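You operate a simulated robot arm through the tools that you are given. There is no shell and no other tool. Be economical: measure what you need, move in short steps, check, and stop when the job is done.

You run a simulated robot arm. Do the job below in one go: nothing can be reset, and whatever is moved stays where it is left.

TASK
Tamp the soil, set the green moss on it, mist twice, then fit the green knob lid.
Fine: the tamper goes back where it stood.

The check looks at the end state, three seconds after you hand in, the way a careful person would. Anything else that was tipped, shoved, dropped, spilled or broken makes it a failure. Lids that push on must go on centred and level and be pressed home; caps that screw on are set level and turned clockwise until they are tight.

THE ROBOT
A 6-joint arm with a two-finger parallel gripper, fixed in place. Base frame: the origin is at the foot of the arm, x ahead of it, y to its left, z up. Lengths are in mm, angles in degrees, forces in N, time in s.
With the tool pointing down near the work surface it reaches from about 100 to 840 mm from the base axis. Its first joint turns from -166.0 to 166.0 degrees. Payload 3.91 kg.
The TCP is the grasp point between the finger pads, 30 mm short of the fingertips. In the tool frame z runs along the fingers and y along their closing line. Largest opening 110 mm; finger width 20, thickness 10; the body of the gripper, 48 by 112 mm, starts 55 mm behind the TCP.
Orientation is that of the tool frame in the base frame, as [roll, pitch, yaw] about the fixed x, y, z axes, in that order (R = Rz(yaw) Ry(pitch) Rx(roll)). With the fingers straight down and closing along the base's y, the tool's x points along the base's -x, its y along +y and its z along -z.

THE INTERFACE
- The arm moves only by the tool nudge_tool. Its argument "rows" is a list of rows, each a list of 7 numbers: the shift along the tool's x, y, z in units of 150 mm (1.0 is 150 mm), then the turn, a rotation vector about the tool's x, y, z in units of 120 degrees (1.0 is 120 degrees), then the opening, from 0 (shut) to 1 (fully open). In form: [[x, y, z, ax, ay, az, fingers], ...]. A call has 1 to 20 rows; each row is the pose to reach, as a shift and turn from the pose commanded when the call began, along the tool's axes at that moment. A call with a number of a shift or a turn outside -1 to 1 is refused whole. Each row takes 0.2 s and may step no farther than 50 mm and 8.6 degrees from the row before; otherwise, or with a gripper value out of range, the whole call is refused. Where a pose cannot be reached the arm comes as near as it can. A force on the tool above 90 N (or 10 N above the force at the start of the call, whichever is more), or a blocked arm, ends the call early, and 0.2 s more pass. The fingers move at their own pace (about 108 mm/s each) and stop on an object; they squeeze with about 39 N. The grip force told is the motor's: it shows also when the fingers shut on nothing. Time passes only in rows, and 0.2 s behind the last, so rows that repeat a pose let the fingers close. It gives the time, the measured TCP pose, the force on the tool (base axes), the opening and the grip force at its end, in the units of the frame above (readings bear some noise).
- Cameras (640 x 400 px; columns grow to the right, rows downward): "scene" is fixed at [220.6, -503.2, 1620]; the picture's right is [0.36, 0.93, 0.00], its down [0.81, -0.32, -0.49] and it looks along [-0.45, 0.18, -0.87] (base axes); focal length 214 px, centre (320, 200). "wrist" rides on the gripper at [77, 7, -114] in the tool frame; the picture's right is [-0.09, 1.00, 0.00], its down [-0.80, -0.07, -0.59] and it looks along [-0.59, -0.05, 0.80] (tool axes); focal length 270 px, centre (320, 200). There is no depth. A picture from a camera that has moved, and an enlarged one, comes with that camera's place and axes in the base frame and with its lens. The place of the scene camera against the robot may be out by one fixed shift of up to 25 mm in any direction.
- capture(camera): a new picture of that camera. No time passes.
- move_column(by): slides the trunk up (or, below 0, down) by that many mm; the arm rides with it, the base frame stays. It gives what a move gives, with no picture.
- zoom(camera, box): a new picture of the part [left, top, right, bottom] of that camera's present view, enlarged. No time passes.
- close_job(): hands the job in; it is judged then, once.

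Work in short steps. Places have to be worked out from the pictures, the camera data and where the tool is seen: move nearer, look again, correct. Check each grasp and each placing, and mend what went wrong. You have 120 turns and 68 pictures in all, those below and enlarged ones among them. Open the gripper and draw the arm clear of the work before you hand the job in, unless the task says otherwise; then end with one line.

The tools are called after ">>>" as name(argument=value, ...) on one line, values as JSON. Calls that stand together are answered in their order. nudge_tool: Moves the arm, as the interface text tells. Its arguments: {"type":"object","properties":{"rows":{"type":"array","items":{"type":"array","items":{"type":"number"}}}},"required":["rows"]} The other tools are called the same way: move_column (by) slides the trunk up or down; capture (camera) takes a picture; zoom (camera, box) takes an enlarged picture of a part of a camera's view; close_job () hands the job in.

At the start:

```text
time_s: 0.0
position: [7.4, -358.4, 1328.9]
tcp_rot: [-180.0, 0.0, 180.0]
wrist_force: [-0.3, 0.0, 0.2]
width: 109.9
finger_force: 0.1
trunk travel left (down, up): [-475.0, 65.0]
```

scene: 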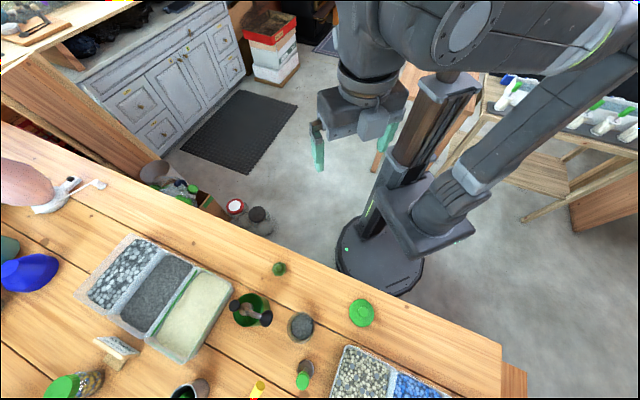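
wrist: 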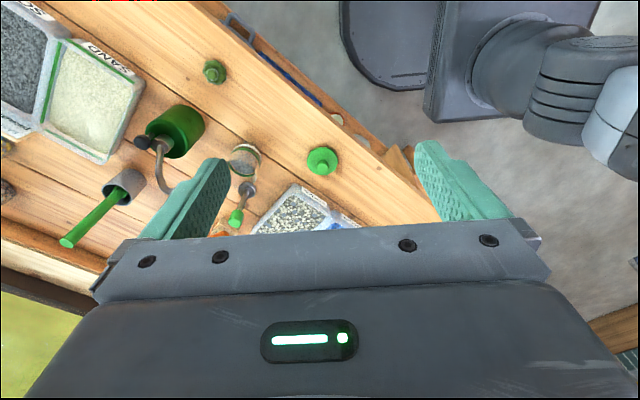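

The overview shows a bench with bins, jar, moss, sprayer, and others. I'll zoom in on the scene to identify things.

>>> zoom(camera="scene", box=[220, 250, 460, 400])

>>> zoom(camera="scene", box=[0, 220, 260, 400])

>>> zoom(camera="wrist", box=[40, 40, 360, 240])

```text
2.67 times, centred on (340, 325) of scene
camera zoom: at [220.6, -503.2, 1620.0], right [0.36, 0.93, 0.0], down [0.81, -0.32, -0.49], along [-0.45, 0.18, -0.87], focal length 572 px, centre (267, -133)
```

zoom: 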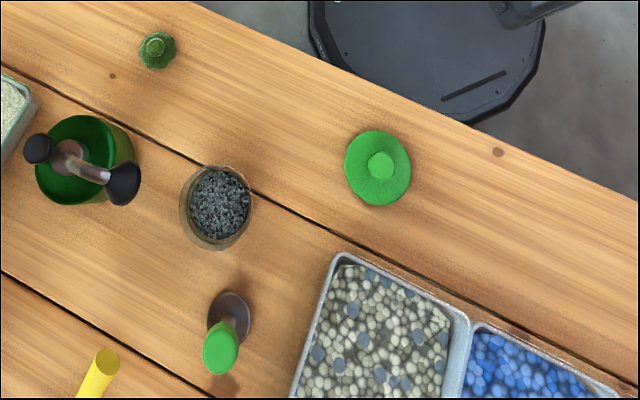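

```text
2.22 times, centred on (130, 310) of scene
camera zoom: at [220.6, -503.2, 1620.0], right [0.36, 0.93, 0.0], down [0.81, -0.32, -0.49], along [-0.45, 0.18, -0.87], focal length 477 px, centre (742, -44)
```

zoom: 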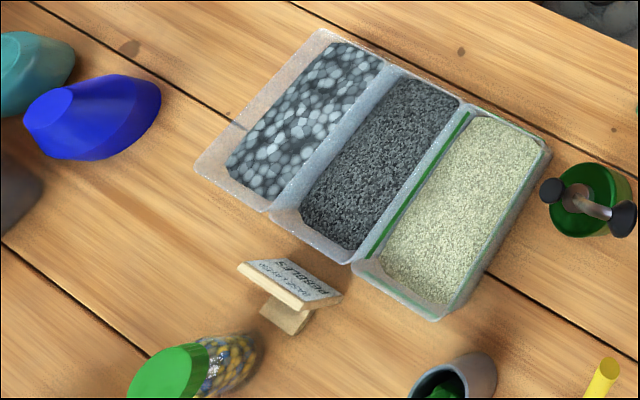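

```text
2.00 times, centred on (200, 140) of wrist
camera zoom: at [-71.1, -350.1, 1443.9], right [0.09, 1.0, 0.0], down [0.8, -0.07, 0.59], along [0.59, -0.05, -0.8], focal length 541 px, centre (560, 320)
```

zoom: 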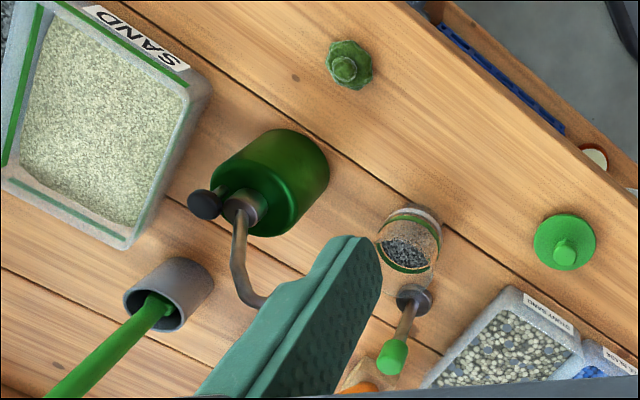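

Moss, sprayer, soil jar, tamper (disc foot, green handle) and lid are located roughly. I'll move closer above the work for better looks.

>>> nudge_tool(rows=[[0, -0.2, 0.2, 0, 0, 0, 1], [0, -0.4, 0.4, 0, 0, 0, 1], [0, -0.6, 0.6, 0, 0, 0, 1], [0, -0.8, 0.8, 0, 0, 0, 1], [0, -1, 1, 0, 0, 0, 1]])

>>> capture(camera="wrist")

```text
time_s: 1.2
position: [9.2, -508.7, 1179.9]
tcp_rot: [179.8, 0.0, 180.0]
wrist_force: [-0.1, -0.1, 0.3]
width: 110.1
finger_force: 0.0
trunk travel left (down, up): [-475.0, 65.0]
```

```text
62 pictures are left
camera wrist: at [-69.2, -501.0, 1294.9], right [0.09, 1.0, 0.0], down [0.8, -0.07, 0.59], along [0.59, -0.05, -0.8], focal length 270 px, centre (320, 200)
```

wrist: 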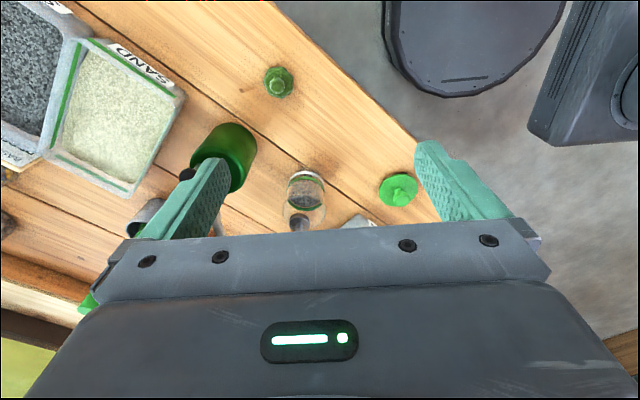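

The gripper hides the far side, so I move forward in x to bring jar, sprayer and tamper into the clear part.

>>> nudge_tool(rows=[[-0.3, -0.1, 0, 0, 0, 0, 1], [-0.6, -0.2, 0, 0, 0, 0, 1], [-0.9, -0.3, 0, 0, 0, 0, 1], [-1, -0.4, 0, 0, 0, 0, 1]])

>>> capture(camera="wrist")

```text
time_s: 2.2
position: [157.5, -566.7, 1180.8]
tcp_rot: [-180.0, -0.1, -180.0]
wrist_force: [1.0, -0.9, -0.2]
width: 109.8
finger_force: 0.0
trunk travel left (down, up): [-475.0, 65.0]
```

```text
61 pictures are left
camera wrist: at [81.0, -558.7, 1295.0], right [0.09, 1.0, 0.0], down [0.8, -0.07, 0.59], along [0.59, -0.05, -0.8], focal length 270 px, centre (320, 200)
```

wrist: 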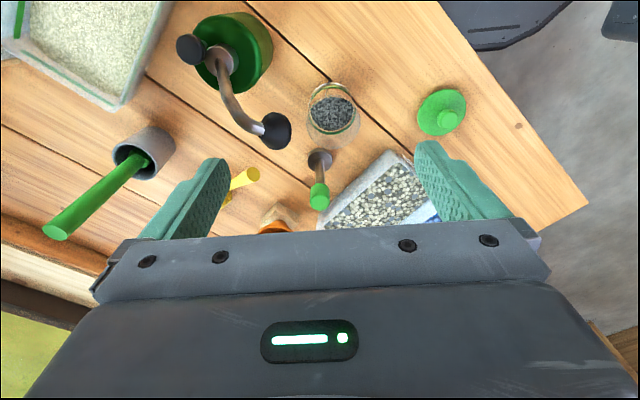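

>>> zoom(camera="wrist", box=[160, 0, 480, 200])

```text
2.00 times, centred on (320, 100) of wrist
camera zoom: at [81.0, -558.7, 1295.0], right [0.09, 1.0, 0.0], down [0.8, -0.07, 0.59], along [0.59, -0.05, -0.8], focal length 541 px, centre (320, 400)
```

zoom: 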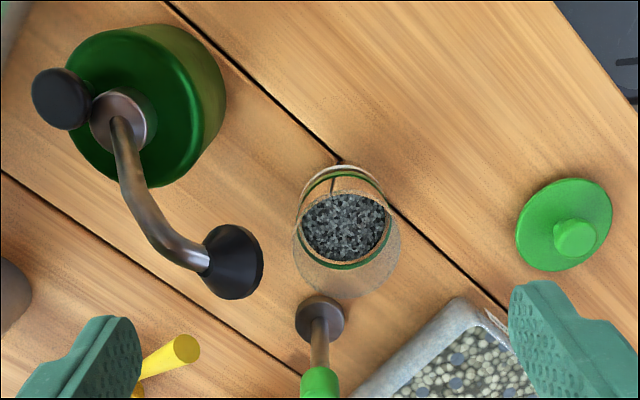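

The sprayer's nozzle seems to point at the jar, with a black knob/bulb beside its neck. I need a lower side view to understand it, so I pull back toward -x and tilt.

>>> nudge_tool(rows=[[0.25, -0.12, 0, 0, -0.066, 0, 1], [0.5, -0.24, 0, 0, -0.132, 0, 1], [0.75, -0.36, 0.0, 0, -0.198, 0, 1], [1, -0.48, 0.0, 0, -0.264, 0, 1], [1, -0.6, 0.2, 0, -0.32, 0, 1], [1, -0.6, 0.4, 0, -0.32, 0, 1]])

>>> capture(camera="wrist")

```text
time_s: 3.6
position: [4.4, -657.1, 1118.0]
tcp_rot: [-180.0, 38.5, -179.9]
wrist_force: [0.5, 0.1, -0.2]
width: 109.9
finger_force: 0.1
trunk travel left (down, up): [-475.0, 65.0]
```

```text
59 pictures are left
camera wrist: at [-127.9, -648.4, 1160.1], right [0.07, 1.0, 0.05], down [0.26, -0.07, 0.96], along [0.96, -0.05, -0.26], focal length 270 px, centre (320, 200)
```

wrist: 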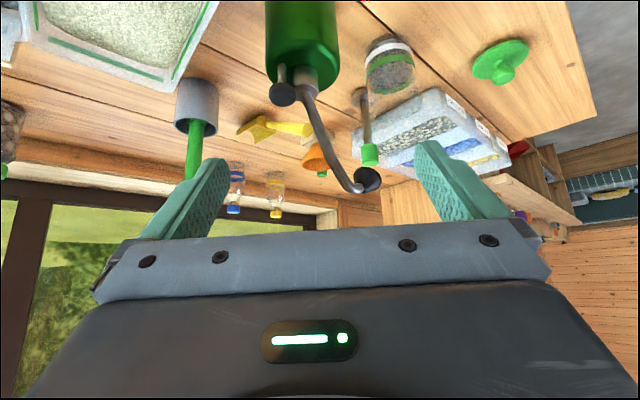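

>>> zoom(camera="wrist", box=[220, 0, 460, 200])

```text
2.00 times, centred on (340, 100) of wrist
camera zoom: at [-127.9, -648.4, 1160.1], right [0.07, 1.0, 0.05], down [0.26, -0.07, 0.96], along [0.96, -0.05, -0.26], focal length 541 px, centre (280, 400)
```

zoom: 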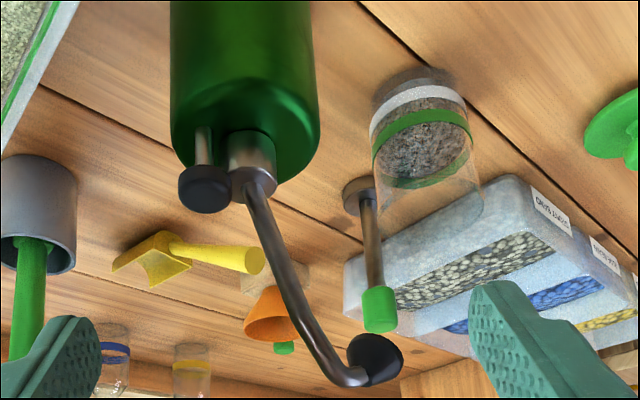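

Pump-type mister: black knob on a plunger at about (109,-695,980), nozzle around (174,-606,1057), jar at (222,-551). I zoom in on the nozzle to see its aim.

>>> zoom(camera="wrist", box=[330, 140, 410, 200])

>>> zoom(camera="scene", box=[220, 280, 330, 350])

```text
6.67 times, centred on (370, 170) of wrist
camera zoom: at [-127.9, -648.4, 1160.1], right [0.07, 1.0, 0.05], down [0.26, -0.07, 0.96], along [0.96, -0.05, -0.26], focal length 1802 px, centre (-13, 400)
```

zoom: 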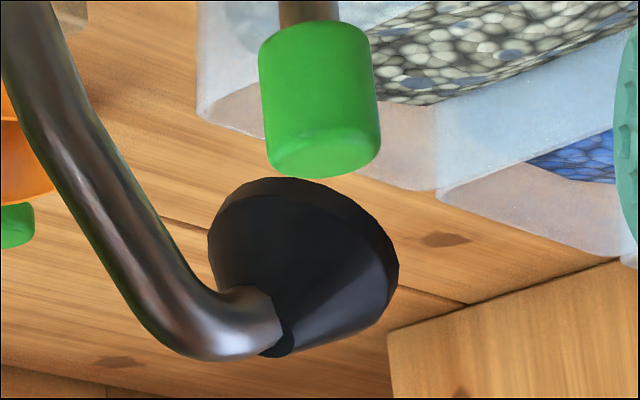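

```text
5.71 times, centred on (275, 315) of scene
camera zoom: at [220.6, -503.2, 1620.0], right [0.36, 0.93, 0.0], down [0.81, -0.32, -0.49], along [-0.45, 0.18, -0.87], focal length 1226 px, centre (577, -457)
```

zoom: 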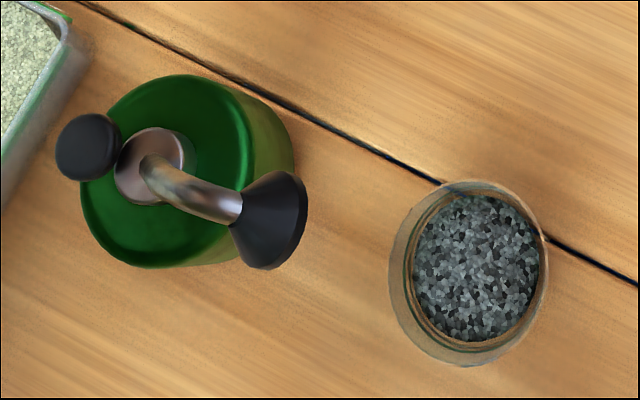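

The geometry fits: the nozzle aims about 30° off vertical right at the jar, so the jar stays put and the plunger knob gets pressed twice. I return to vertical, up and forward.

>>> nudge_tool(rows=[[-0.152, 0.076, 0.0146, 0, 0.064, 0, 1], [-0.304, 0.152, 0.029, 0, 0.128, 0, 1], [-0.456, 0.228, 0.044, 0, 0.192, 0, 1], [-0.608, 0.304, 0.058, 0, 0.256, 0, 1], [-0.76, 0.38, 0.073, 0, 0.3206, 0, 1]])

```text
time_s: 4.8
position: [102.0, -602.2, 1180.2]
tcp_rot: [180.0, -0.3, -180.0]
wrist_force: [-0.3, -0.5, 0.0]
width: 109.8
finger_force: 0.1
trunk travel left (down, up): [-475.0, 65.0]
```

Now I yaw the tool so the camera side faces away from the mister (tool x at azimuth ~70°) while moving toward the tamper.

>>> nudge_tool(rows=[[-0.07, 0.02, 0, 0, 0, 0.0655, 1], [-0.14, 0.04, 0, 0, 0, 0.131, 1], [-0.21, 0.06, 0, 0, 0, 0.1965, 1], [-0.28, 0.08, 0, 0, 0, 0.262, 1], [-0.35, 0.1, 0, 0, 0, 0.3275, 1], [-0.42, 0.12, 0, 0, 0, 0.393, 1], [-0.49, 0.14, 0, 0, 0, 0.4585, 1], [-0.56, 0.16, 0, 0, 0, 0.524, 1], [-0.63, 0.18, 0, 0, 0, 0.5895, 1], [-0.7, 0.2, 0, 0, 0, 0.655, 1], [-0.77, 0.22, 0, 0, 0, 0.7205, 1], [-0.84, 0.24, 0, 0, 0, 0.786, 1], [-0.91, 0.26, 0, 0, 0, 0.8515, 1], [-0.98, 0.28, 0, 0, 0, 0.917, 1]])

>>> capture(camera="wrist")

```text
time_s: 7.8
position: [251.3, -559.6, 1180.3]
tcp_rot: [-179.8, 0.0, 69.9]
wrist_force: [0.1, -0.2, -1.1]
width: 110.1
finger_force: 0.1
trunk travel left (down, up): [-475.0, 65.0]
```

```text
55 pictures are left
camera wrist: at [283.6, -488.4, 1295.6], right [0.9, -0.43, 0.0], down [-0.34, -0.73, 0.59], along [-0.25, -0.54, -0.8], focal length 270 px, centre (320, 200)
```

wrist: 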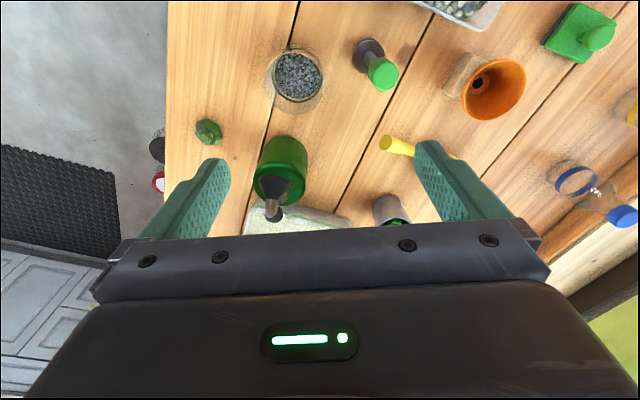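

Works. Zoom for accurate tamper/jar measurement.

>>> zoom(camera="wrist", box=[240, 20, 420, 130])

```text
3.56 times, centred on (330, 75) of wrist
camera zoom: at [283.6, -488.4, 1295.6], right [0.9, -0.43, 0.0], down [-0.34, -0.73, 0.59], along [-0.25, -0.54, -0.8], focal length 961 px, centre (284, 644)
```

zoom: 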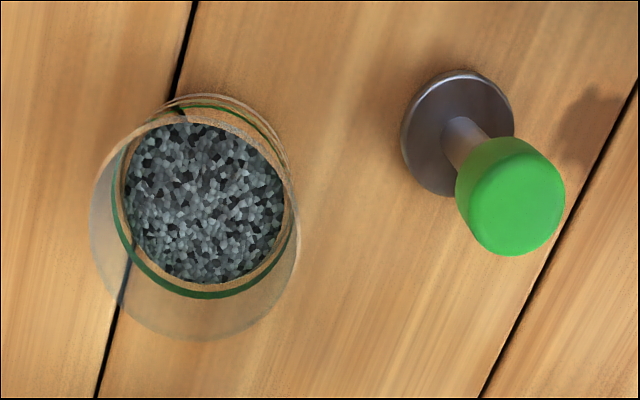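

Tamper estimated at (322,-582), top near z≈970; jar at (219,-554). I move over the tamper with the gripper narrowed to ~60 mm and down to z≈1050, then check.

>>> nudge_tool(rows=[[0.007, 0.165, 0.1, 0, 0, 0, 0.55], [0.014, 0.33, 0.35, 0, 0, 0, 0.55], [0.021, 0.494, 0.6, 0, 0, 0, 0.55], [0.021, 0.494, 0.87, 0, 0, 0, 0.55]])

>>> capture(camera="wrist")

```text
time_s: 8.8
position: [322.2, -585.5, 1049.7]
tcp_rot: [-180.0, 0.0, 70.1]
wrist_force: [1.1, -0.5, 0.1]
width: 60.4
finger_force: 0.1
trunk travel left (down, up): [-475.0, 65.0]
```

```text
53 pictures are left
camera wrist: at [354.5, -513.1, 1165.0], right [0.91, -0.42, 0.0], down [-0.34, -0.73, 0.59], along [-0.25, -0.54, -0.8], focal length 270 px, centre (320, 200)
```

wrist: 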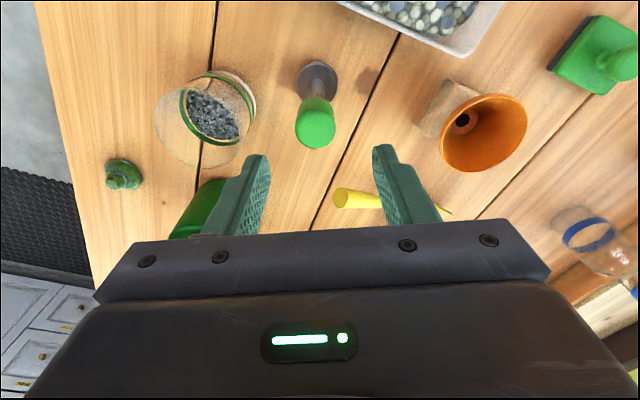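

Tamper is at about (320.5,-581). I descend to z≈952 and close.

>>> nudge_tool(rows=[[0.012, -0.01, 0.2, 0, 0, 0, 0.55], [0.025, -0.02, 0.4, 0, 0, 0, 0.55], [0.025, -0.02, 0.55, 0, 0, 0, 0.55], [0.025, -0.02, 0.653, 0, 0, 0, 0.55]])

>>> capture(camera="wrist")

```text
time_s: 9.8
position: [319.7, -576.5, 952.0]
tcp_rot: [-179.8, 0.0, 70.0]
wrist_force: [0.2, -0.5, 0.0]
width: 60.4
finger_force: 0.0
trunk travel left (down, up): [-475.0, 65.0]
```

```text
52 pictures are left
camera wrist: at [352.0, -504.8, 1067.1], right [0.91, -0.42, 0.0], down [-0.34, -0.73, 0.59], along [-0.25, -0.54, -0.8], focal length 270 px, centre (320, 200)
```

wrist: 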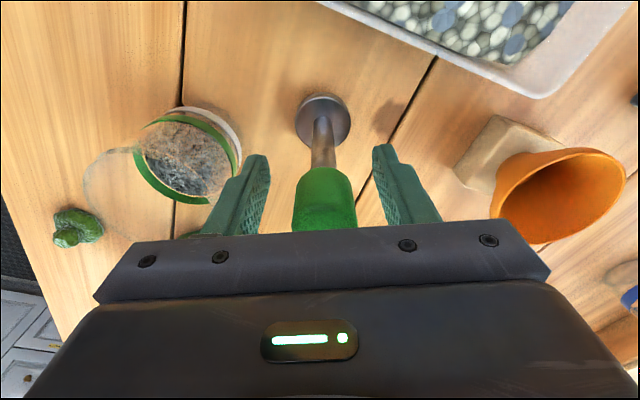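

Green grip sits between the fingers. I shift 4 mm along -tool x and close.

>>> nudge_tool(rows=[[-0.025, 0.012, 0, 0, 0, 0, 0.45], [-0.025, 0.012, 0, 0, 0, 0, 0.2], [-0.025, 0.012, 0, 0, 0, 0, 0.1], [-0.025, 0.012, 0, 0, 0, 0, 0.1]])

```text
time_s: 10.8
position: [320.6, -581.3, 951.4]
tcp_rot: [-179.9, 0.0, 70.0]
wrist_force: [-0.8, -0.1, -1.3]
width: 29.7
finger_force: 39.3
trunk travel left (down, up): [-475.0, 65.0]
```

Gripped (29.7 mm). Lift 115 mm and move over the jar.

>>> nudge_tool(rows=[[0, 0, -0.15, 0, 0, 0, 0.1], [0, 0, -0.45, 0, 0, 0, 0.1], [0, 0, -0.77, 0, 0, 0, 0.1], [-0.02, -0.25, -0.77, 0, 0, 0, 0.1], [-0.04, -0.5, -0.77, 0, 0, 0, 0.1], [-0.055, -0.697, -0.77, 0, 0, 0, 0.1], [-0.055, -0.697, -0.77, 0, 0, 0, 0.1]])

>>> capture(camera="wrist")

>>> zoom(camera="scene", box=[220, 230, 380, 350])

```text
time_s: 12.4
position: [219.0, -551.5, 1067.7]
tcp_rot: [-179.9, 0.1, 70.0]
wrist_force: [-0.1, -1.1, -3.2]
width: 29.5
finger_force: 38.8
trunk travel left (down, up): [-475.0, 65.0]
```

```text
51 pictures are left
camera wrist: at [251.2, -480.8, 1182.4], right [0.91, -0.42, 0.0], down [-0.34, -0.73, 0.59], along [-0.25, -0.54, -0.8], focal length 270 px, centre (320, 200)
```

wrist: 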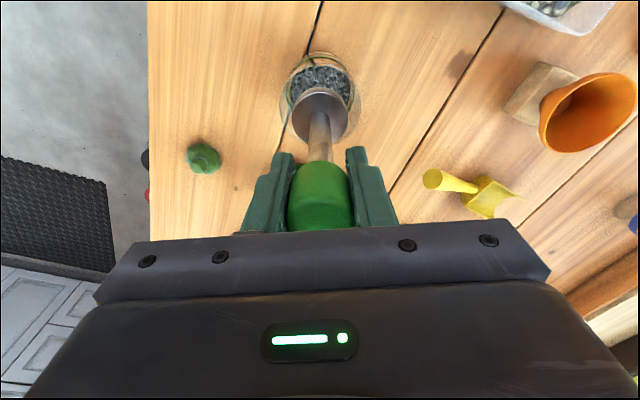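

```text
3.33 times, centred on (300, 290) of scene
camera zoom: at [220.6, -503.2, 1620.0], right [0.36, 0.93, 0.0], down [0.81, -0.32, -0.49], along [-0.45, 0.18, -0.87], focal length 715 px, centre (387, -100)
```

zoom: 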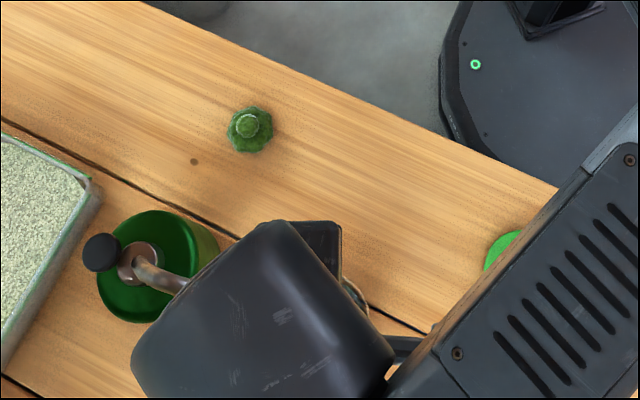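

>>> zoom(camera="wrist", box=[260, 30, 380, 170])

```text
2.86 times, centred on (320, 100) of wrist
camera zoom: at [251.2, -480.8, 1182.4], right [0.91, -0.42, 0.0], down [-0.34, -0.73, 0.59], along [-0.25, -0.54, -0.8], focal length 772 px, centre (320, 486)
```

zoom: 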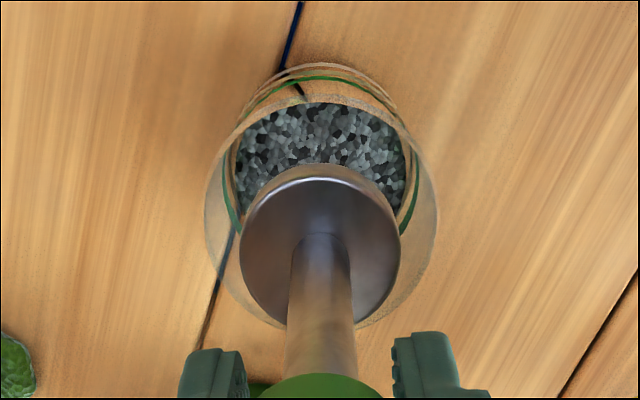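

Disc is centred over the jar within ~2 mm. Lower in steps: first 50 mm into the jar.

>>> nudge_tool(rows=[[-0.01, 0, 0.1, 0, 0, 0, 0.1], [-0.01, 0, 0.2, 0, 0, 0, 0.1], [-0.01, 0, 0.28, 0, 0, 0, 0.1], [-0.01, 0, 0.34, 0, 0, 0, 0.1]])

>>> capture(camera="wrist")

```text
time_s: 13.4
position: [215.9, -553.8, 1016.6]
tcp_rot: [-179.9, 0.1, 70.0]
wrist_force: [0.2, -0.2, -4.1]
width: 29.8
finger_force: 39.3
trunk travel left (down, up): [-475.0, 65.0]
```

```text
48 pictures are left
camera wrist: at [249.1, -482.4, 1132.1], right [0.91, -0.42, 0.0], down [-0.34, -0.73, 0.59], along [-0.25, -0.54, -0.8], focal length 270 px, centre (320, 200)
```

wrist: 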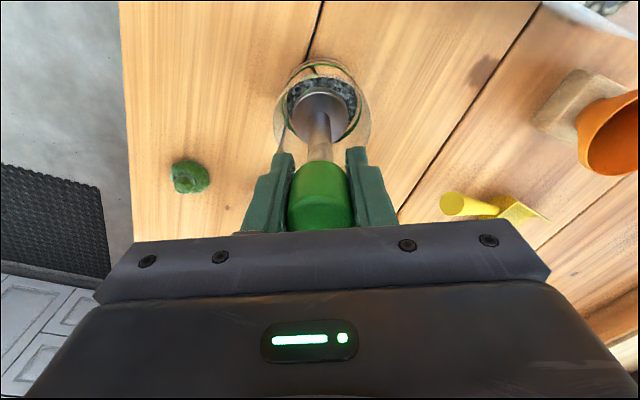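

Inside the jar, centred. Continue slowly to contact.

>>> nudge_tool(rows=[[0, 0, 0.03, 0, 0, 0, 0.1], [0, 0, 0.06, 0, 0, 0, 0.1], [0, 0, 0.09, 0, 0, 0, 0.1], [0, 0, 0.11, 0, 0, 0, 0.1]])

```text
time_s: 14.4
position: [217.0, -553.7, 1000.4]
tcp_rot: [-179.8, 0.0, 69.9]
wrist_force: [-0.5, -0.7, -3.0]
width: 29.7
finger_force: 38.7
trunk travel left (down, up): [-475.0, 65.0]
```

>>> nudge_tool(rows=[[0, 0, 0.02, 0, 0, 0, 0.1], [0, 0, 0.04, 0, 0, 0, 0.1], [0, 0, 0.06, 0, 0, 0, 0.1]])

>>> zoom(camera="wrist", box=[260, 30, 380, 170])

```text
time_s: 15.2
position: [217.6, -552.3, 996.6]
tcp_rot: [179.9, 0.3, 69.9]
wrist_force: [2.3, 1.1, 24.4]
width: 29.5
finger_force: 38.8
trunk travel left (down, up): [-475.0, 65.0]
```

```text
2.86 times, centred on (320, 100) of wrist
camera zoom: at [249.3, -480.8, 1109.9], right [0.91, -0.42, 0.0], down [-0.34, -0.73, 0.6], along [-0.25, -0.54, -0.8], focal length 772 px, centre (320, 486)
```

zoom: 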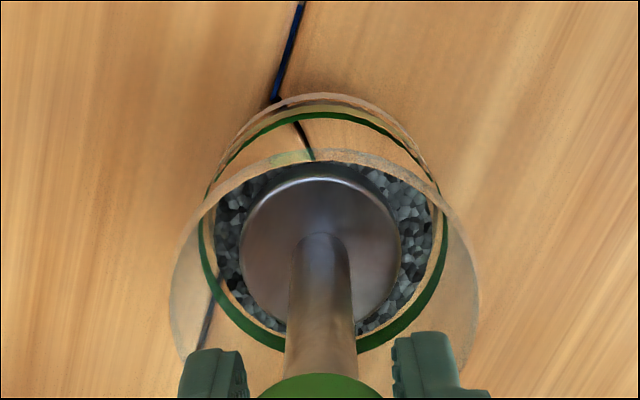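

Contact with soil at disc height ≈885, 24 N. Press a bit harder, hold, then lift and press once more lightly for an even tamp.

>>> nudge_tool(rows=[[0, 0, 0.012, 0, 0, 0, 0.1], [0, 0, 0.024, 0, 0, 0, 0.1], [0, 0, 0.024, 0, 0, 0, 0.1], [0, 0, 0.024, 0, 0, 0, 0.1]])

```text
time_s: 16.2
position: [216.9, -552.1, 988.0]
tcp_rot: [180.0, 0.2, 70.0]
wrist_force: [4.5, -2.7, 29.9]
width: 29.4
finger_force: 39.0
trunk travel left (down, up): [-475.0, 65.0]
```

>>> zoom(camera="wrist", box=[260, 30, 380, 170])

```text
2.86 times, centred on (320, 100) of wrist
camera zoom: at [249.0, -480.8, 1103.6], right [0.91, -0.42, 0.0], down [-0.34, -0.73, 0.6], along [-0.25, -0.54, -0.8], focal length 772 px, centre (320, 486)
```

zoom: 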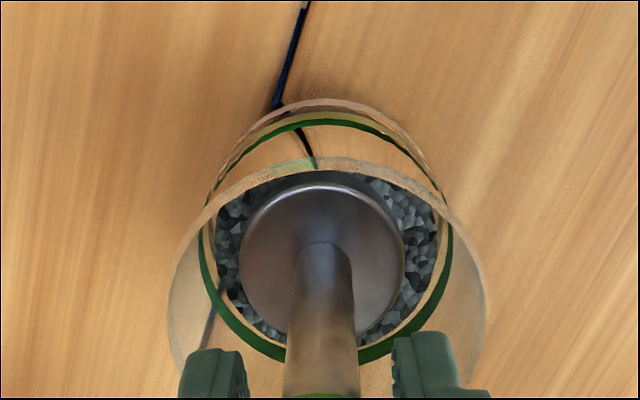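

The grip slid a few mm along the handle at ~30 N. I lift out and check the soil's look.

>>> nudge_tool(rows=[[0, 0, -0.1, 0, 0, 0, 0.1], [0, 0, -0.25, 0, 0, 0, 0.1], [0, 0, -0.5, 0, 0, 0, 0.1], [0, 0, -0.7, 0, 0, 0, 0.1]])

>>> zoom(camera="wrist", box=[260, 30, 380, 170])

```text
time_s: 17.2
position: [218.0, -555.1, 1092.4]
tcp_rot: [-179.9, 0.1, 70.0]
wrist_force: [-0.3, 0.0, -3.2]
width: 29.4
finger_force: 38.7
trunk travel left (down, up): [-475.0, 65.0]
```

```text
2.86 times, centred on (320, 100) of wrist
camera zoom: at [250.0, -484.8, 1207.8], right [0.91, -0.42, 0.0], down [-0.34, -0.73, 0.59], along [-0.25, -0.54, -0.8], focal length 772 px, centre (320, 486)
```

zoom: 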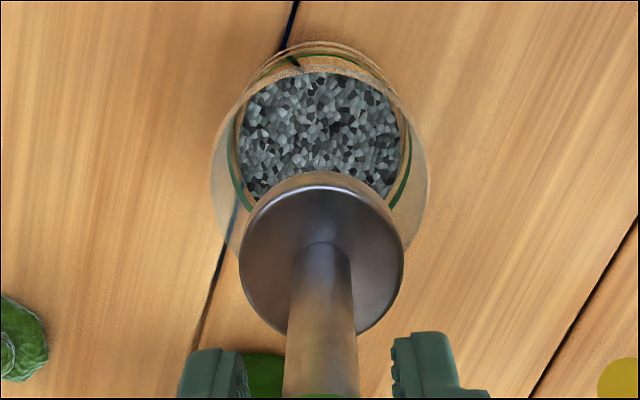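

Soil looks similar; I'll press a second time to be sure and see where contact occurs now.

>>> nudge_tool(rows=[[0, 0.01, 0.2, 0, 0, 0, 0.1], [0, 0.01, 0.4, 0, 0, 0, 0.1], [0, 0.01, 0.55, 0, 0, 0, 0.1], [0, 0.01, 0.62, 0, 0, 0, 0.1], [0, 0.01, 0.64, 0, 0, 0, 0.1], [0, 0.01, 0.65, 0, 0, 0, 0.1]])

>>> nudge_tool(rows=[[0, 0, 0.01, 0, 0, 0, 0.1], [0, 0, 0.02, 0, 0, 0, 0.1]])

>>> nudge_tool(rows=[[0, 0, 0.01, 0, 0, 0, 0.1], [0, 0, 0.02, 0, 0, 0, 0.1]])

```text
time_s: 18.6
position: [219.1, -555.9, 996.9]
tcp_rot: [-179.8, 0.0, 70.0]
wrist_force: [0.2, 0.4, -2.0]
width: 29.4
finger_force: 38.5
trunk travel left (down, up): [-475.0, 65.0]
```

```text
time_s: 19.2
position: [219.9, -555.8, 992.1]
tcp_rot: [-179.9, 0.0, 70.1]
wrist_force: [0.1, 0.7, -2.8]
width: 29.6
finger_force: 39.0
trunk travel left (down, up): [-475.0, 65.0]
```

```text
time_s: 19.8
position: [219.2, -555.4, 989.3]
tcp_rot: [-180.0, 0.1, 70.0]
wrist_force: [0.1, -0.3, -3.1]
width: 29.5
finger_force: 38.8
trunk travel left (down, up): [-475.0, 65.0]
```

>>> nudge_tool(rows=[[0, 0, 0.01, 0, 0, 0, 0.1], [0, 0, 0.02, 0, 0, 0, 0.1]])

>>> nudge_tool(rows=[[0, 0, 0.01, 0, 0, 0, 0.1], [0, 0, 0.02, 0, 0, 0, 0.1]])

```text
time_s: 20.4
position: [218.9, -555.5, 988.9]
tcp_rot: [179.9, 0.1, 70.0]
wrist_force: [-1.3, -0.6, 18.4]
width: 29.4
finger_force: 38.6
trunk travel left (down, up): [-475.0, 65.0]
```

```text
time_s: 21.0
position: [219.8, -554.9, 984.9]
tcp_rot: [179.9, 0.3, 70.0]
wrist_force: [0.1, -3.8, 30.3]
width: 29.5
finger_force: 38.9
trunk travel left (down, up): [-475.0, 65.0]
```

Second press contacted ~4+ mm deeper, 30 N: soil is tamped. Now lift and carry the tamper back to where it stood.

>>> nudge_tool(rows=[[0, 0, -0.1, 0, 0, 0, 0.1], [0, 0, -0.35, 0, 0, 0, 0.1], [0, 0, -0.65, 0, 0, 0, 0.1], [0.03, 0.25, -0.65, 0, 0, 0, 0.1], [0.05, 0.5, -0.65, 0, 0, 0, 0.1], [0.065, 0.687, -0.65, 0, 0, 0, 0.1], [0.065, 0.687, -0.4, 0, 0, 0, 0.1], [0.065, 0.687, -0.1, 0, 0, 0, 0.1], [0.065, 0.687, 0.12, 0, 0, 0, 0.1], [0.065, 0.687, 0.18, 0, 0, 0, 0.1]])

>>> zoom(camera="wrist", box=[140, 0, 460, 200])

```text
time_s: 23.2
position: [317.8, -583.9, 956.8]
tcp_rot: [-179.9, 0.0, 70.0]
wrist_force: [0.3, 0.7, -2.8]
width: 29.2
finger_force: 38.8
trunk travel left (down, up): [-475.0, 65.0]
```

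```text
2.00 times, centred on (300, 100) of wrist
camera zoom: at [350.0, -512.4, 1071.5], right [0.91, -0.42, 0.0], down [-0.34, -0.73, 0.59], along [-0.25, -0.54, -0.8], focal length 541 px, centre (360, 400)
```

zoom: 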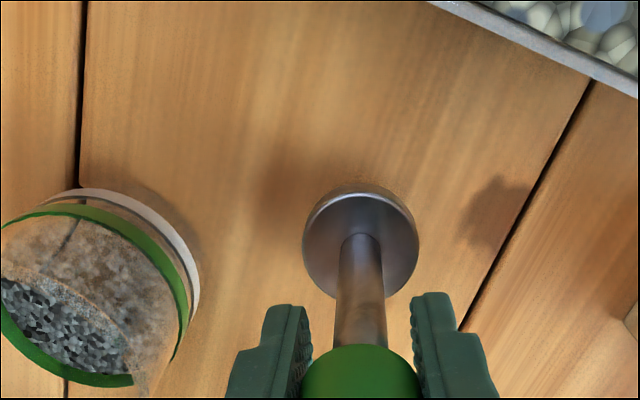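

Directly over its spot; lower gently to contact.

>>> nudge_tool(rows=[[0, 0, 0.02, 0, 0, 0, 0.1], [0, 0, 0.04, 0, 0, 0, 0.1]])

>>> nudge_tool(rows=[[0, 0, 0.01, 0, 0, 0, 0.1], [0, 0, 0.02, 0, 0, 0, 0.1]])

>>> nudge_tool(rows=[[0, 0, 0.01, 0, 0, 0, 0.1], [0, 0, 0.02, 0, 0, 0, 0.1]])

```text
time_s: 23.8
position: [318.7, -582.0, 951.1]
tcp_rot: [180.0, 0.0, 70.0]
wrist_force: [0.1, 0.9, -2.8]
width: 29.6
finger_force: 39.1
trunk travel left (down, up): [-475.0, 65.0]
```

```text
time_s: 24.4
position: [319.7, -582.6, 946.5]
tcp_rot: [-179.9, 0.0, 70.0]
wrist_force: [0.6, 0.7, -2.8]
width: 29.6
finger_force: 38.7
trunk travel left (down, up): [-475.0, 65.0]
```

```text
time_s: 25.0
position: [318.2, -581.4, 943.1]
tcp_rot: [-179.9, -0.1, 70.0]
wrist_force: [0.0, 0.2, -3.7]
width: 29.3
finger_force: 38.6
trunk travel left (down, up): [-475.0, 65.0]
```

>>> nudge_tool(rows=[[0, 0, 0.01, 0, 0, 0, 0.1], [0, 0, 0.02, 0, 0, 0, 0.1]])

>>> zoom(camera="wrist", box=[240, 60, 400, 200])

```text
time_s: 25.6
position: [319.5, -581.5, 941.9]
tcp_rot: [180.0, 0.1, 70.0]
wrist_force: [-2.6, 0.9, 8.8]
width: 29.2
finger_force: 39.1
trunk travel left (down, up): [-475.0, 65.0]
```

```text
2.86 times, centred on (320, 130) of wrist
camera zoom: at [351.2, -509.8, 1056.8], right [0.91, -0.42, 0.0], down [-0.34, -0.73, 0.6], along [-0.25, -0.54, -0.8], focal length 772 px, centre (320, 400)
```

zoom: 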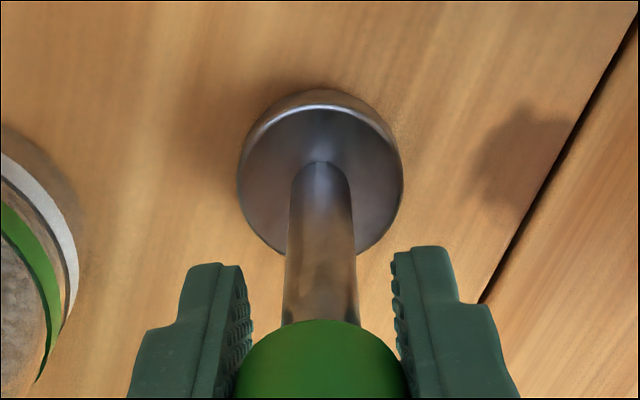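

Contact (≈12 N net). Release to 60 mm and rise straight up.

>>> nudge_tool(rows=[[0, 0, -0.01, 0, 0, 0, 0.3], [0, 0, -0.01, 0, 0, 0, 0.55], [0, 0, -0.01, 0, 0, 0, 0.55], [0, 0, -0.2, 0, 0, 0, 0.55], [0, 0, -0.5, 0, 0, 0, 0.55], [0, 0, -0.8, 0, 0, 0, 0.55]])

>>> capture(camera="wrist")

```text
time_s: 27.0
position: [318.1, -581.5, 1061.8]
tcp_rot: [-179.8, 0.0, 70.0]
wrist_force: [1.1, 0.1, 0.4]
width: 60.8
finger_force: 0.1
trunk travel left (down, up): [-475.0, 65.0]
```

```text
42 pictures are left
camera wrist: at [351.0, -509.5, 1177.5], right [0.91, -0.42, 0.0], down [-0.34, -0.73, 0.59], along [-0.25, -0.54, -0.8], focal length 270 px, centre (320, 200)
```

wrist: 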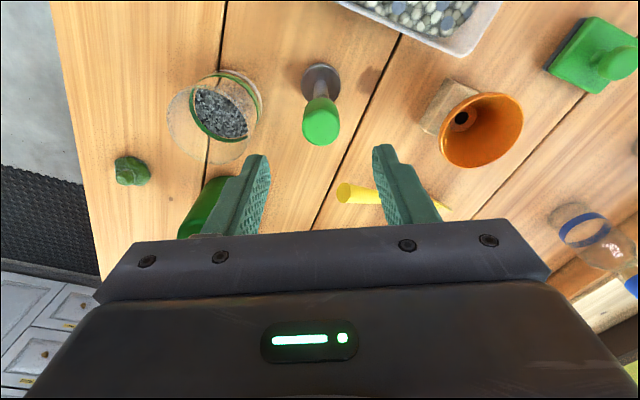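

Tamper stands upright in place. Next the moss: rise and move toward it at about (35,-572).

>>> nudge_tool(rows=[[0, 0, -0.3, 0, 0, 0, 0.55], [0, 0, -0.6, 0, 0, 0, 0.55], [-0.08, -0.25, -0.65, 0, 0, 0, 0.55], [-0.16, -0.5, -0.65, 0, 0, 0, 0.55], [-0.24, -0.75, -0.65, 0, 0, 0, 0.55], [-0.3, -1, -0.65, 0, 0, 0, 0.55]])

>>> nudge_tool(rows=[[-0.08, -0.25, 0, 0, 0, 0, 0.55], [-0.16, -0.5, 0, 0, 0, 0, 0.55], [-0.24, -0.75, 0.2, 0, 0, 0, 0.55], [-0.28, -0.8, 0.4, 0, 0, 0, 0.55], [-0.28, -0.8, 0.6, 0, 0, 0, 0.55]])

>>> capture(camera="wrist")

```text
time_s: 28.4
position: [160.7, -573.1, 1157.6]
tcp_rot: [-179.9, -0.1, 70.0]
wrist_force: [-0.2, -0.3, -0.1]
width: 60.7
finger_force: 0.0
trunk travel left (down, up): [-475.0, 65.0]
```

```text
time_s: 29.6
position: [35.0, -572.5, 1070.4]
tcp_rot: [-179.9, 0.1, 70.1]
wrist_force: [-0.2, -0.7, 0.2]
width: 60.4
finger_force: 0.1
trunk travel left (down, up): [-475.0, 65.0]
```

```text
41 pictures are left
camera wrist: at [67.4, -501.9, 1185.3], right [0.91, -0.42, 0.0], down [-0.34, -0.73, 0.59], along [-0.25, -0.54, -0.8], focal length 270 px, centre (320, 200)
```

wrist: 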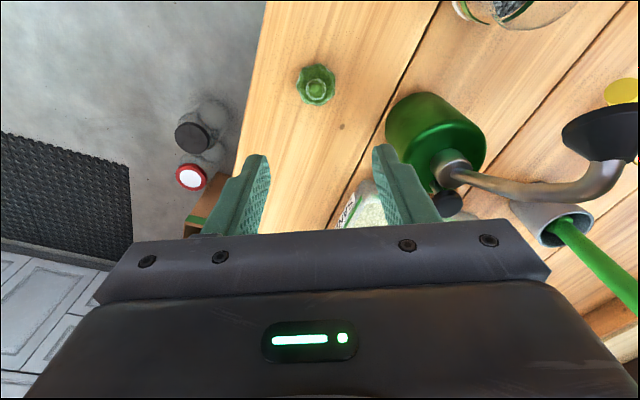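

>>> zoom(camera="wrist", box=[280, 50, 360, 120])

```text
5.71 times, centred on (320, 85) of wrist
camera zoom: at [67.4, -501.9, 1185.3], right [0.91, -0.42, 0.0], down [-0.34, -0.73, 0.59], along [-0.25, -0.54, -0.8], focal length 1544 px, centre (320, 857)
```

zoom: 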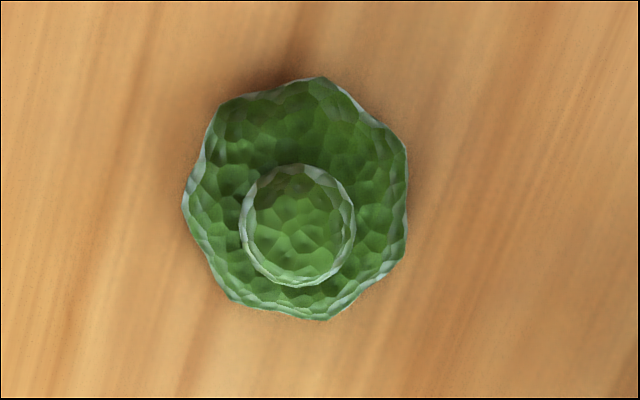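

Moss nub is ~4 mm off in tool x and y, top ≈864, nub Ø22. Descend to z≈928 with 44 mm opening and recheck.

>>> nudge_tool(rows=[[-0.025, -0.026, 0.3, 0, 0, 0, 0.4], [-0.025, -0.026, 0.6, 0, 0, 0, 0.4], [-0.025, -0.026, 0.85, 0, 0, 0, 0.4], [-0.025, -0.026, 0.95, 0, 0, 0, 0.4]])

>>> zoom(camera="wrist", box=[220, 60, 420, 200])

```text
time_s: 30.6
position: [29.5, -572.9, 927.6]
tcp_rot: [-180.0, 0.0, 69.9]
wrist_force: [-0.4, -0.6, 0.8]
width: 44.2
finger_force: 0.0
trunk travel left (down, up): [-475.0, 65.0]
```

```text
2.86 times, centred on (320, 130) of wrist
camera zoom: at [61.8, -502.3, 1042.9], right [0.91, -0.42, 0.0], down [-0.34, -0.73, 0.59], along [-0.25, -0.54, -0.8], focal length 772 px, centre (320, 400)
```

zoom: 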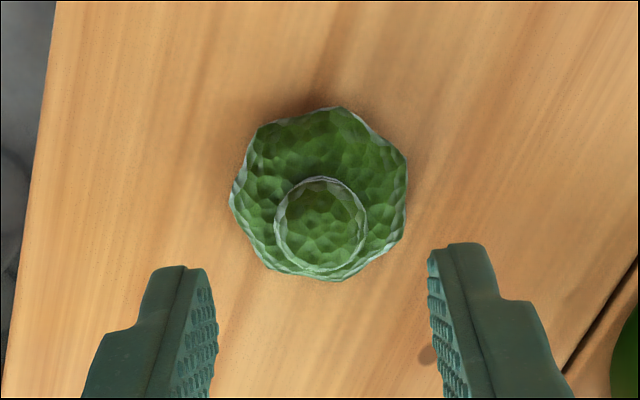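

Aligned. Descend to z≈883 and close on the nub.

>>> nudge_tool(rows=[[0, 0, 0.15, 0, 0, 0, 0.4], [0, 0, 0.25, 0, 0, 0, 0.4], [0, 0, 0.295, 0, 0, 0, 0.4], [0, 0, 0.295, 0, 0, 0, 0.4]])

>>> zoom(camera="wrist", box=[220, 60, 420, 200])

```text
time_s: 31.6
position: [29.3, -575.2, 882.3]
tcp_rot: [-179.9, 0.0, 69.9]
wrist_force: [0.0, 0.8, 0.6]
width: 44.3
finger_force: 0.1
trunk travel left (down, up): [-475.0, 65.0]
```

```text
2.86 times, centred on (320, 130) of wrist
camera zoom: at [61.9, -502.9, 998.1], right [0.91, -0.42, 0.0], down [-0.34, -0.73, 0.59], along [-0.25, -0.54, -0.8], focal length 772 px, centre (320, 400)
```

zoom: 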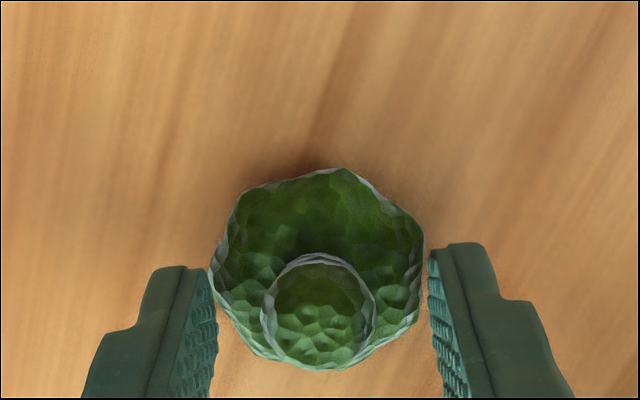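

Fingertips sit at nub level, just above the wide part. Close.

>>> nudge_tool(rows=[[0, 0, 0, 0, 0, 0, 0.25], [0, 0, 0, 0, 0, 0, 0.15], [0, 0, 0, 0, 0, 0, 0.1], [0, 0, 0, 0, 0, 0, 0.1]])

>>> zoom(camera="wrist", box=[220, 60, 420, 200])

```text
time_s: 32.6
position: [29.8, -574.7, 883.0]
tcp_rot: [-179.9, 0.1, 70.0]
wrist_force: [-1.0, 0.2, 1.2]
width: 19.8
finger_force: 39.1
trunk travel left (down, up): [-475.0, 65.0]
```

```text
2.86 times, centred on (320, 130) of wrist
camera zoom: at [61.9, -502.8, 998.3], right [0.91, -0.42, 0.0], down [-0.34, -0.73, 0.59], along [-0.25, -0.54, -0.8], focal length 772 px, centre (320, 400)
```

zoom: 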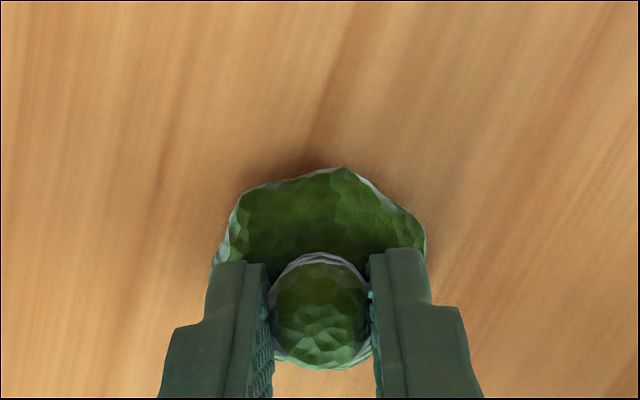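

Nub gripped (19.8 mm). Lift up well clear.

>>> nudge_tool(rows=[[0, 0, -0.15, 0, 0, 0, 0.1], [0, 0, -0.4, 0, 0, 0, 0.1], [0, 0, -0.7, 0, 0, 0, 0.1], [0, 0, -1, 0, 0, 0, 0.1]])

>>> nudge_tool(rows=[[0, 0, -0.3, 0, 0, 0, 0.1], [0, 0, -0.6, 0, 0, 0, 0.1], [0.1, 0.1, -0.8, 0, 0, 0, 0.1], [0.2, 0.35, -0.8, 0, 0, 0, 0.1], [0.3, 0.6, -0.8, 0, 0, 0, 0.1], [0.4, 0.85, -0.8, 0, 0, 0, 0.1], [0.4, 0.85, -0.8, 0, 0, 0, 0.1]])

>>> capture(camera="wrist")

```text
time_s: 33.6
position: [34.4, -570.9, 1034.8]
tcp_rot: [-179.8, 0.0, 70.0]
wrist_force: [-0.5, -0.5, -0.2]
width: 19.6
finger_force: 38.7
trunk travel left (down, up): [-475.0, 65.0]
```

```text
time_s: 35.2
position: [171.1, -559.5, 1150.4]
tcp_rot: [-179.8, 0.1, 69.9]
wrist_force: [1.1, 0.3, 0.3]
width: 19.3
finger_force: 39.3
trunk travel left (down, up): [-475.0, 65.0]
```

```text
36 pictures are left
camera wrist: at [202.4, -487.6, 1265.4], right [0.91, -0.42, 0.0], down [-0.34, -0.73, 0.59], along [-0.25, -0.54, -0.8], focal length 270 px, centre (320, 200)
```

wrist: 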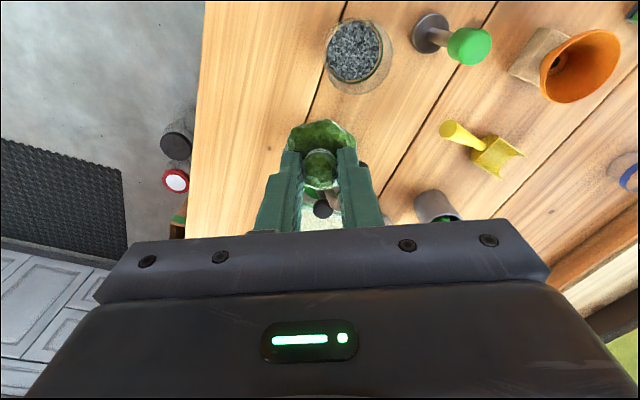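

Moss held. Move the rest over the jar and lower to z≈1040, then check.

>>> nudge_tool(rows=[[0.1, 0.15, 0, 0, 0, 0, 0.1], [0.15, 0.29, 0, 0, 0, 0, 0.1], [0.15, 0.29, 0.3, 0, 0, 0, 0.1], [0.15, 0.29, 0.55, 0, 0, 0, 0.1], [0.15, 0.29, 0.73, 0, 0, 0, 0.1], [0.15, 0.29, 0.73, 0, 0, 0, 0.1]])

>>> zoom(camera="wrist", box=[230, 0, 410, 180])

```text
time_s: 36.6
position: [218.4, -555.3, 1040.2]
tcp_rot: [-180.0, 0.0, 70.0]
wrist_force: [-0.2, 0.1, -0.4]
width: 19.5
finger_force: 39.0
trunk travel left (down, up): [-475.0, 65.0]
```

```text
2.22 times, centred on (320, 90) of wrist
camera zoom: at [251.3, -484.7, 1155.1], right [0.91, -0.42, 0.0], down [-0.34, -0.73, 0.59], along [-0.25, -0.54, -0.8], focal length 601 px, centre (320, 444)
```

zoom: 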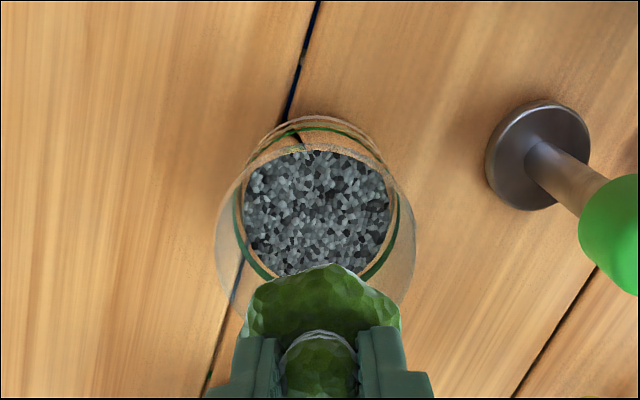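

Jar centre is ≈3 mm toward +tool x. Correct and lower to z≈945 (moss just below the rim).

>>> nudge_tool(rows=[[0.02, 0, 0.1, 0, 0, 0, 0.1], [0.02, 0, 0.25, 0, 0, 0, 0.1], [0.02, 0, 0.4, 0, 0, 0, 0.1], [0.02, 0, 0.5, 0, 0, 0, 0.1], [0.02, 0, 0.5, 0, 0, 0, 0.1]])

>>> zoom(camera="wrist", box=[230, 20, 410, 200])

```text
time_s: 37.8
position: [221.9, -552.4, 966.2]
tcp_rot: [180.0, 0.0, 70.0]
wrist_force: [0.8, 0.5, -0.7]
width: 19.1
finger_force: 39.1
trunk travel left (down, up): [-475.0, 65.0]
```

```text
2.22 times, centred on (320, 110) of wrist
camera zoom: at [254.0, -481.8, 1081.7], right [0.91, -0.42, 0.0], down [-0.34, -0.73, 0.59], along [-0.25, -0.54, -0.8], focal length 601 px, centre (320, 400)
```

zoom: 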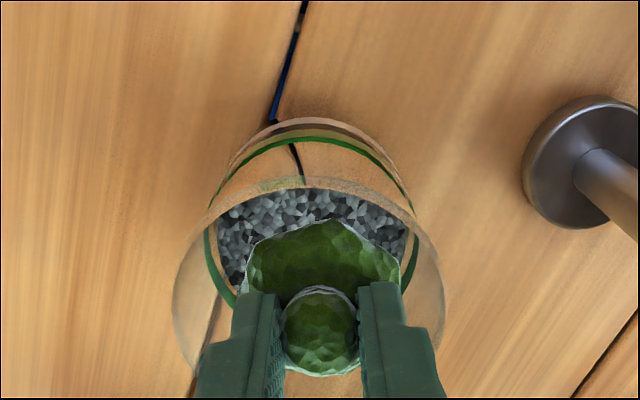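

Moss is ~4 mm toward +tool y of the jar axis; shift −3.5 mm and lower more.

>>> nudge_tool(rows=[[0, -0.023, 0, 0, 0, 0, 0.1], [0, -0.023, 0.1, 0, 0, 0, 0.1], [0, -0.023, 0.19, 0, 0, 0, 0.1], [0, -0.023, 0.19, 0, 0, 0, 0.1]])

>>> nudge_tool(rows=[[0, 0, 0.025, 0, 0, 0, 0.1], [0, 0, 0.05, 0, 0, 0, 0.1]])

>>> zoom(camera="wrist", box=[230, 20, 410, 200])

```text
time_s: 38.8
position: [217.7, -550.3, 941.0]
tcp_rot: [-179.8, -0.1, 70.0]
wrist_force: [-0.5, 0.2, -0.7]
width: 19.4
finger_force: 38.5
trunk travel left (down, up): [-475.0, 65.0]
```

```text
time_s: 39.4
position: [217.8, -549.9, 932.5]
tcp_rot: [-179.9, 0.1, 70.0]
wrist_force: [-0.6, -0.3, -0.8]
width: 18.9
finger_force: 38.6
trunk travel left (down, up): [-475.0, 65.0]
```

```text
2.22 times, centred on (320, 110) of wrist
camera zoom: at [249.7, -479.2, 1047.7], right [0.91, -0.42, 0.0], down [-0.34, -0.73, 0.59], along [-0.25, -0.54, -0.8], focal length 601 px, centre (320, 400)
```

zoom: 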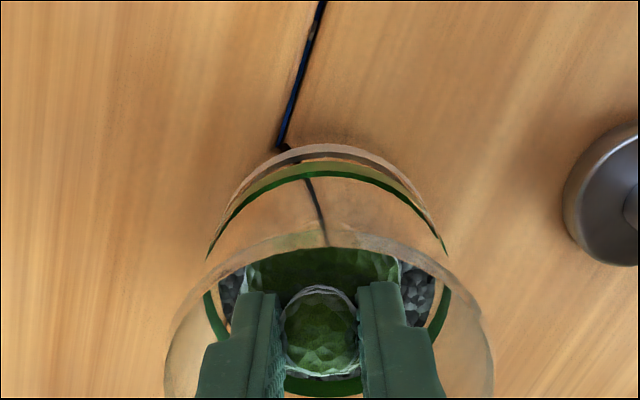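

>>> nudge_tool(rows=[[0, 0, 0.02, 0, 0, 0, 0.1], [0, 0, 0.04, 0, 0, 0, 0.1]])

>>> nudge_tool(rows=[[0, 0, 0.01, 0, 0, 0, 0.1], [0, 0, 0.02, 0, 0, 0, 0.1]])

```text
time_s: 40.0
position: [218.2, -551.1, 928.8]
tcp_rot: [180.0, 0.1, 70.0]
wrist_force: [1.2, 1.5, 11.5]
width: 19.1
finger_force: 39.2
trunk travel left (down, up): [-475.0, 65.0]
```

```text
time_s: 40.6
position: [216.9, -548.8, 927.3]
tcp_rot: [179.8, 0.4, 70.0]
wrist_force: [1.2, -2.2, 41.8]
width: 19.7
finger_force: 39.4
trunk travel left (down, up): [-475.0, 65.0]
```

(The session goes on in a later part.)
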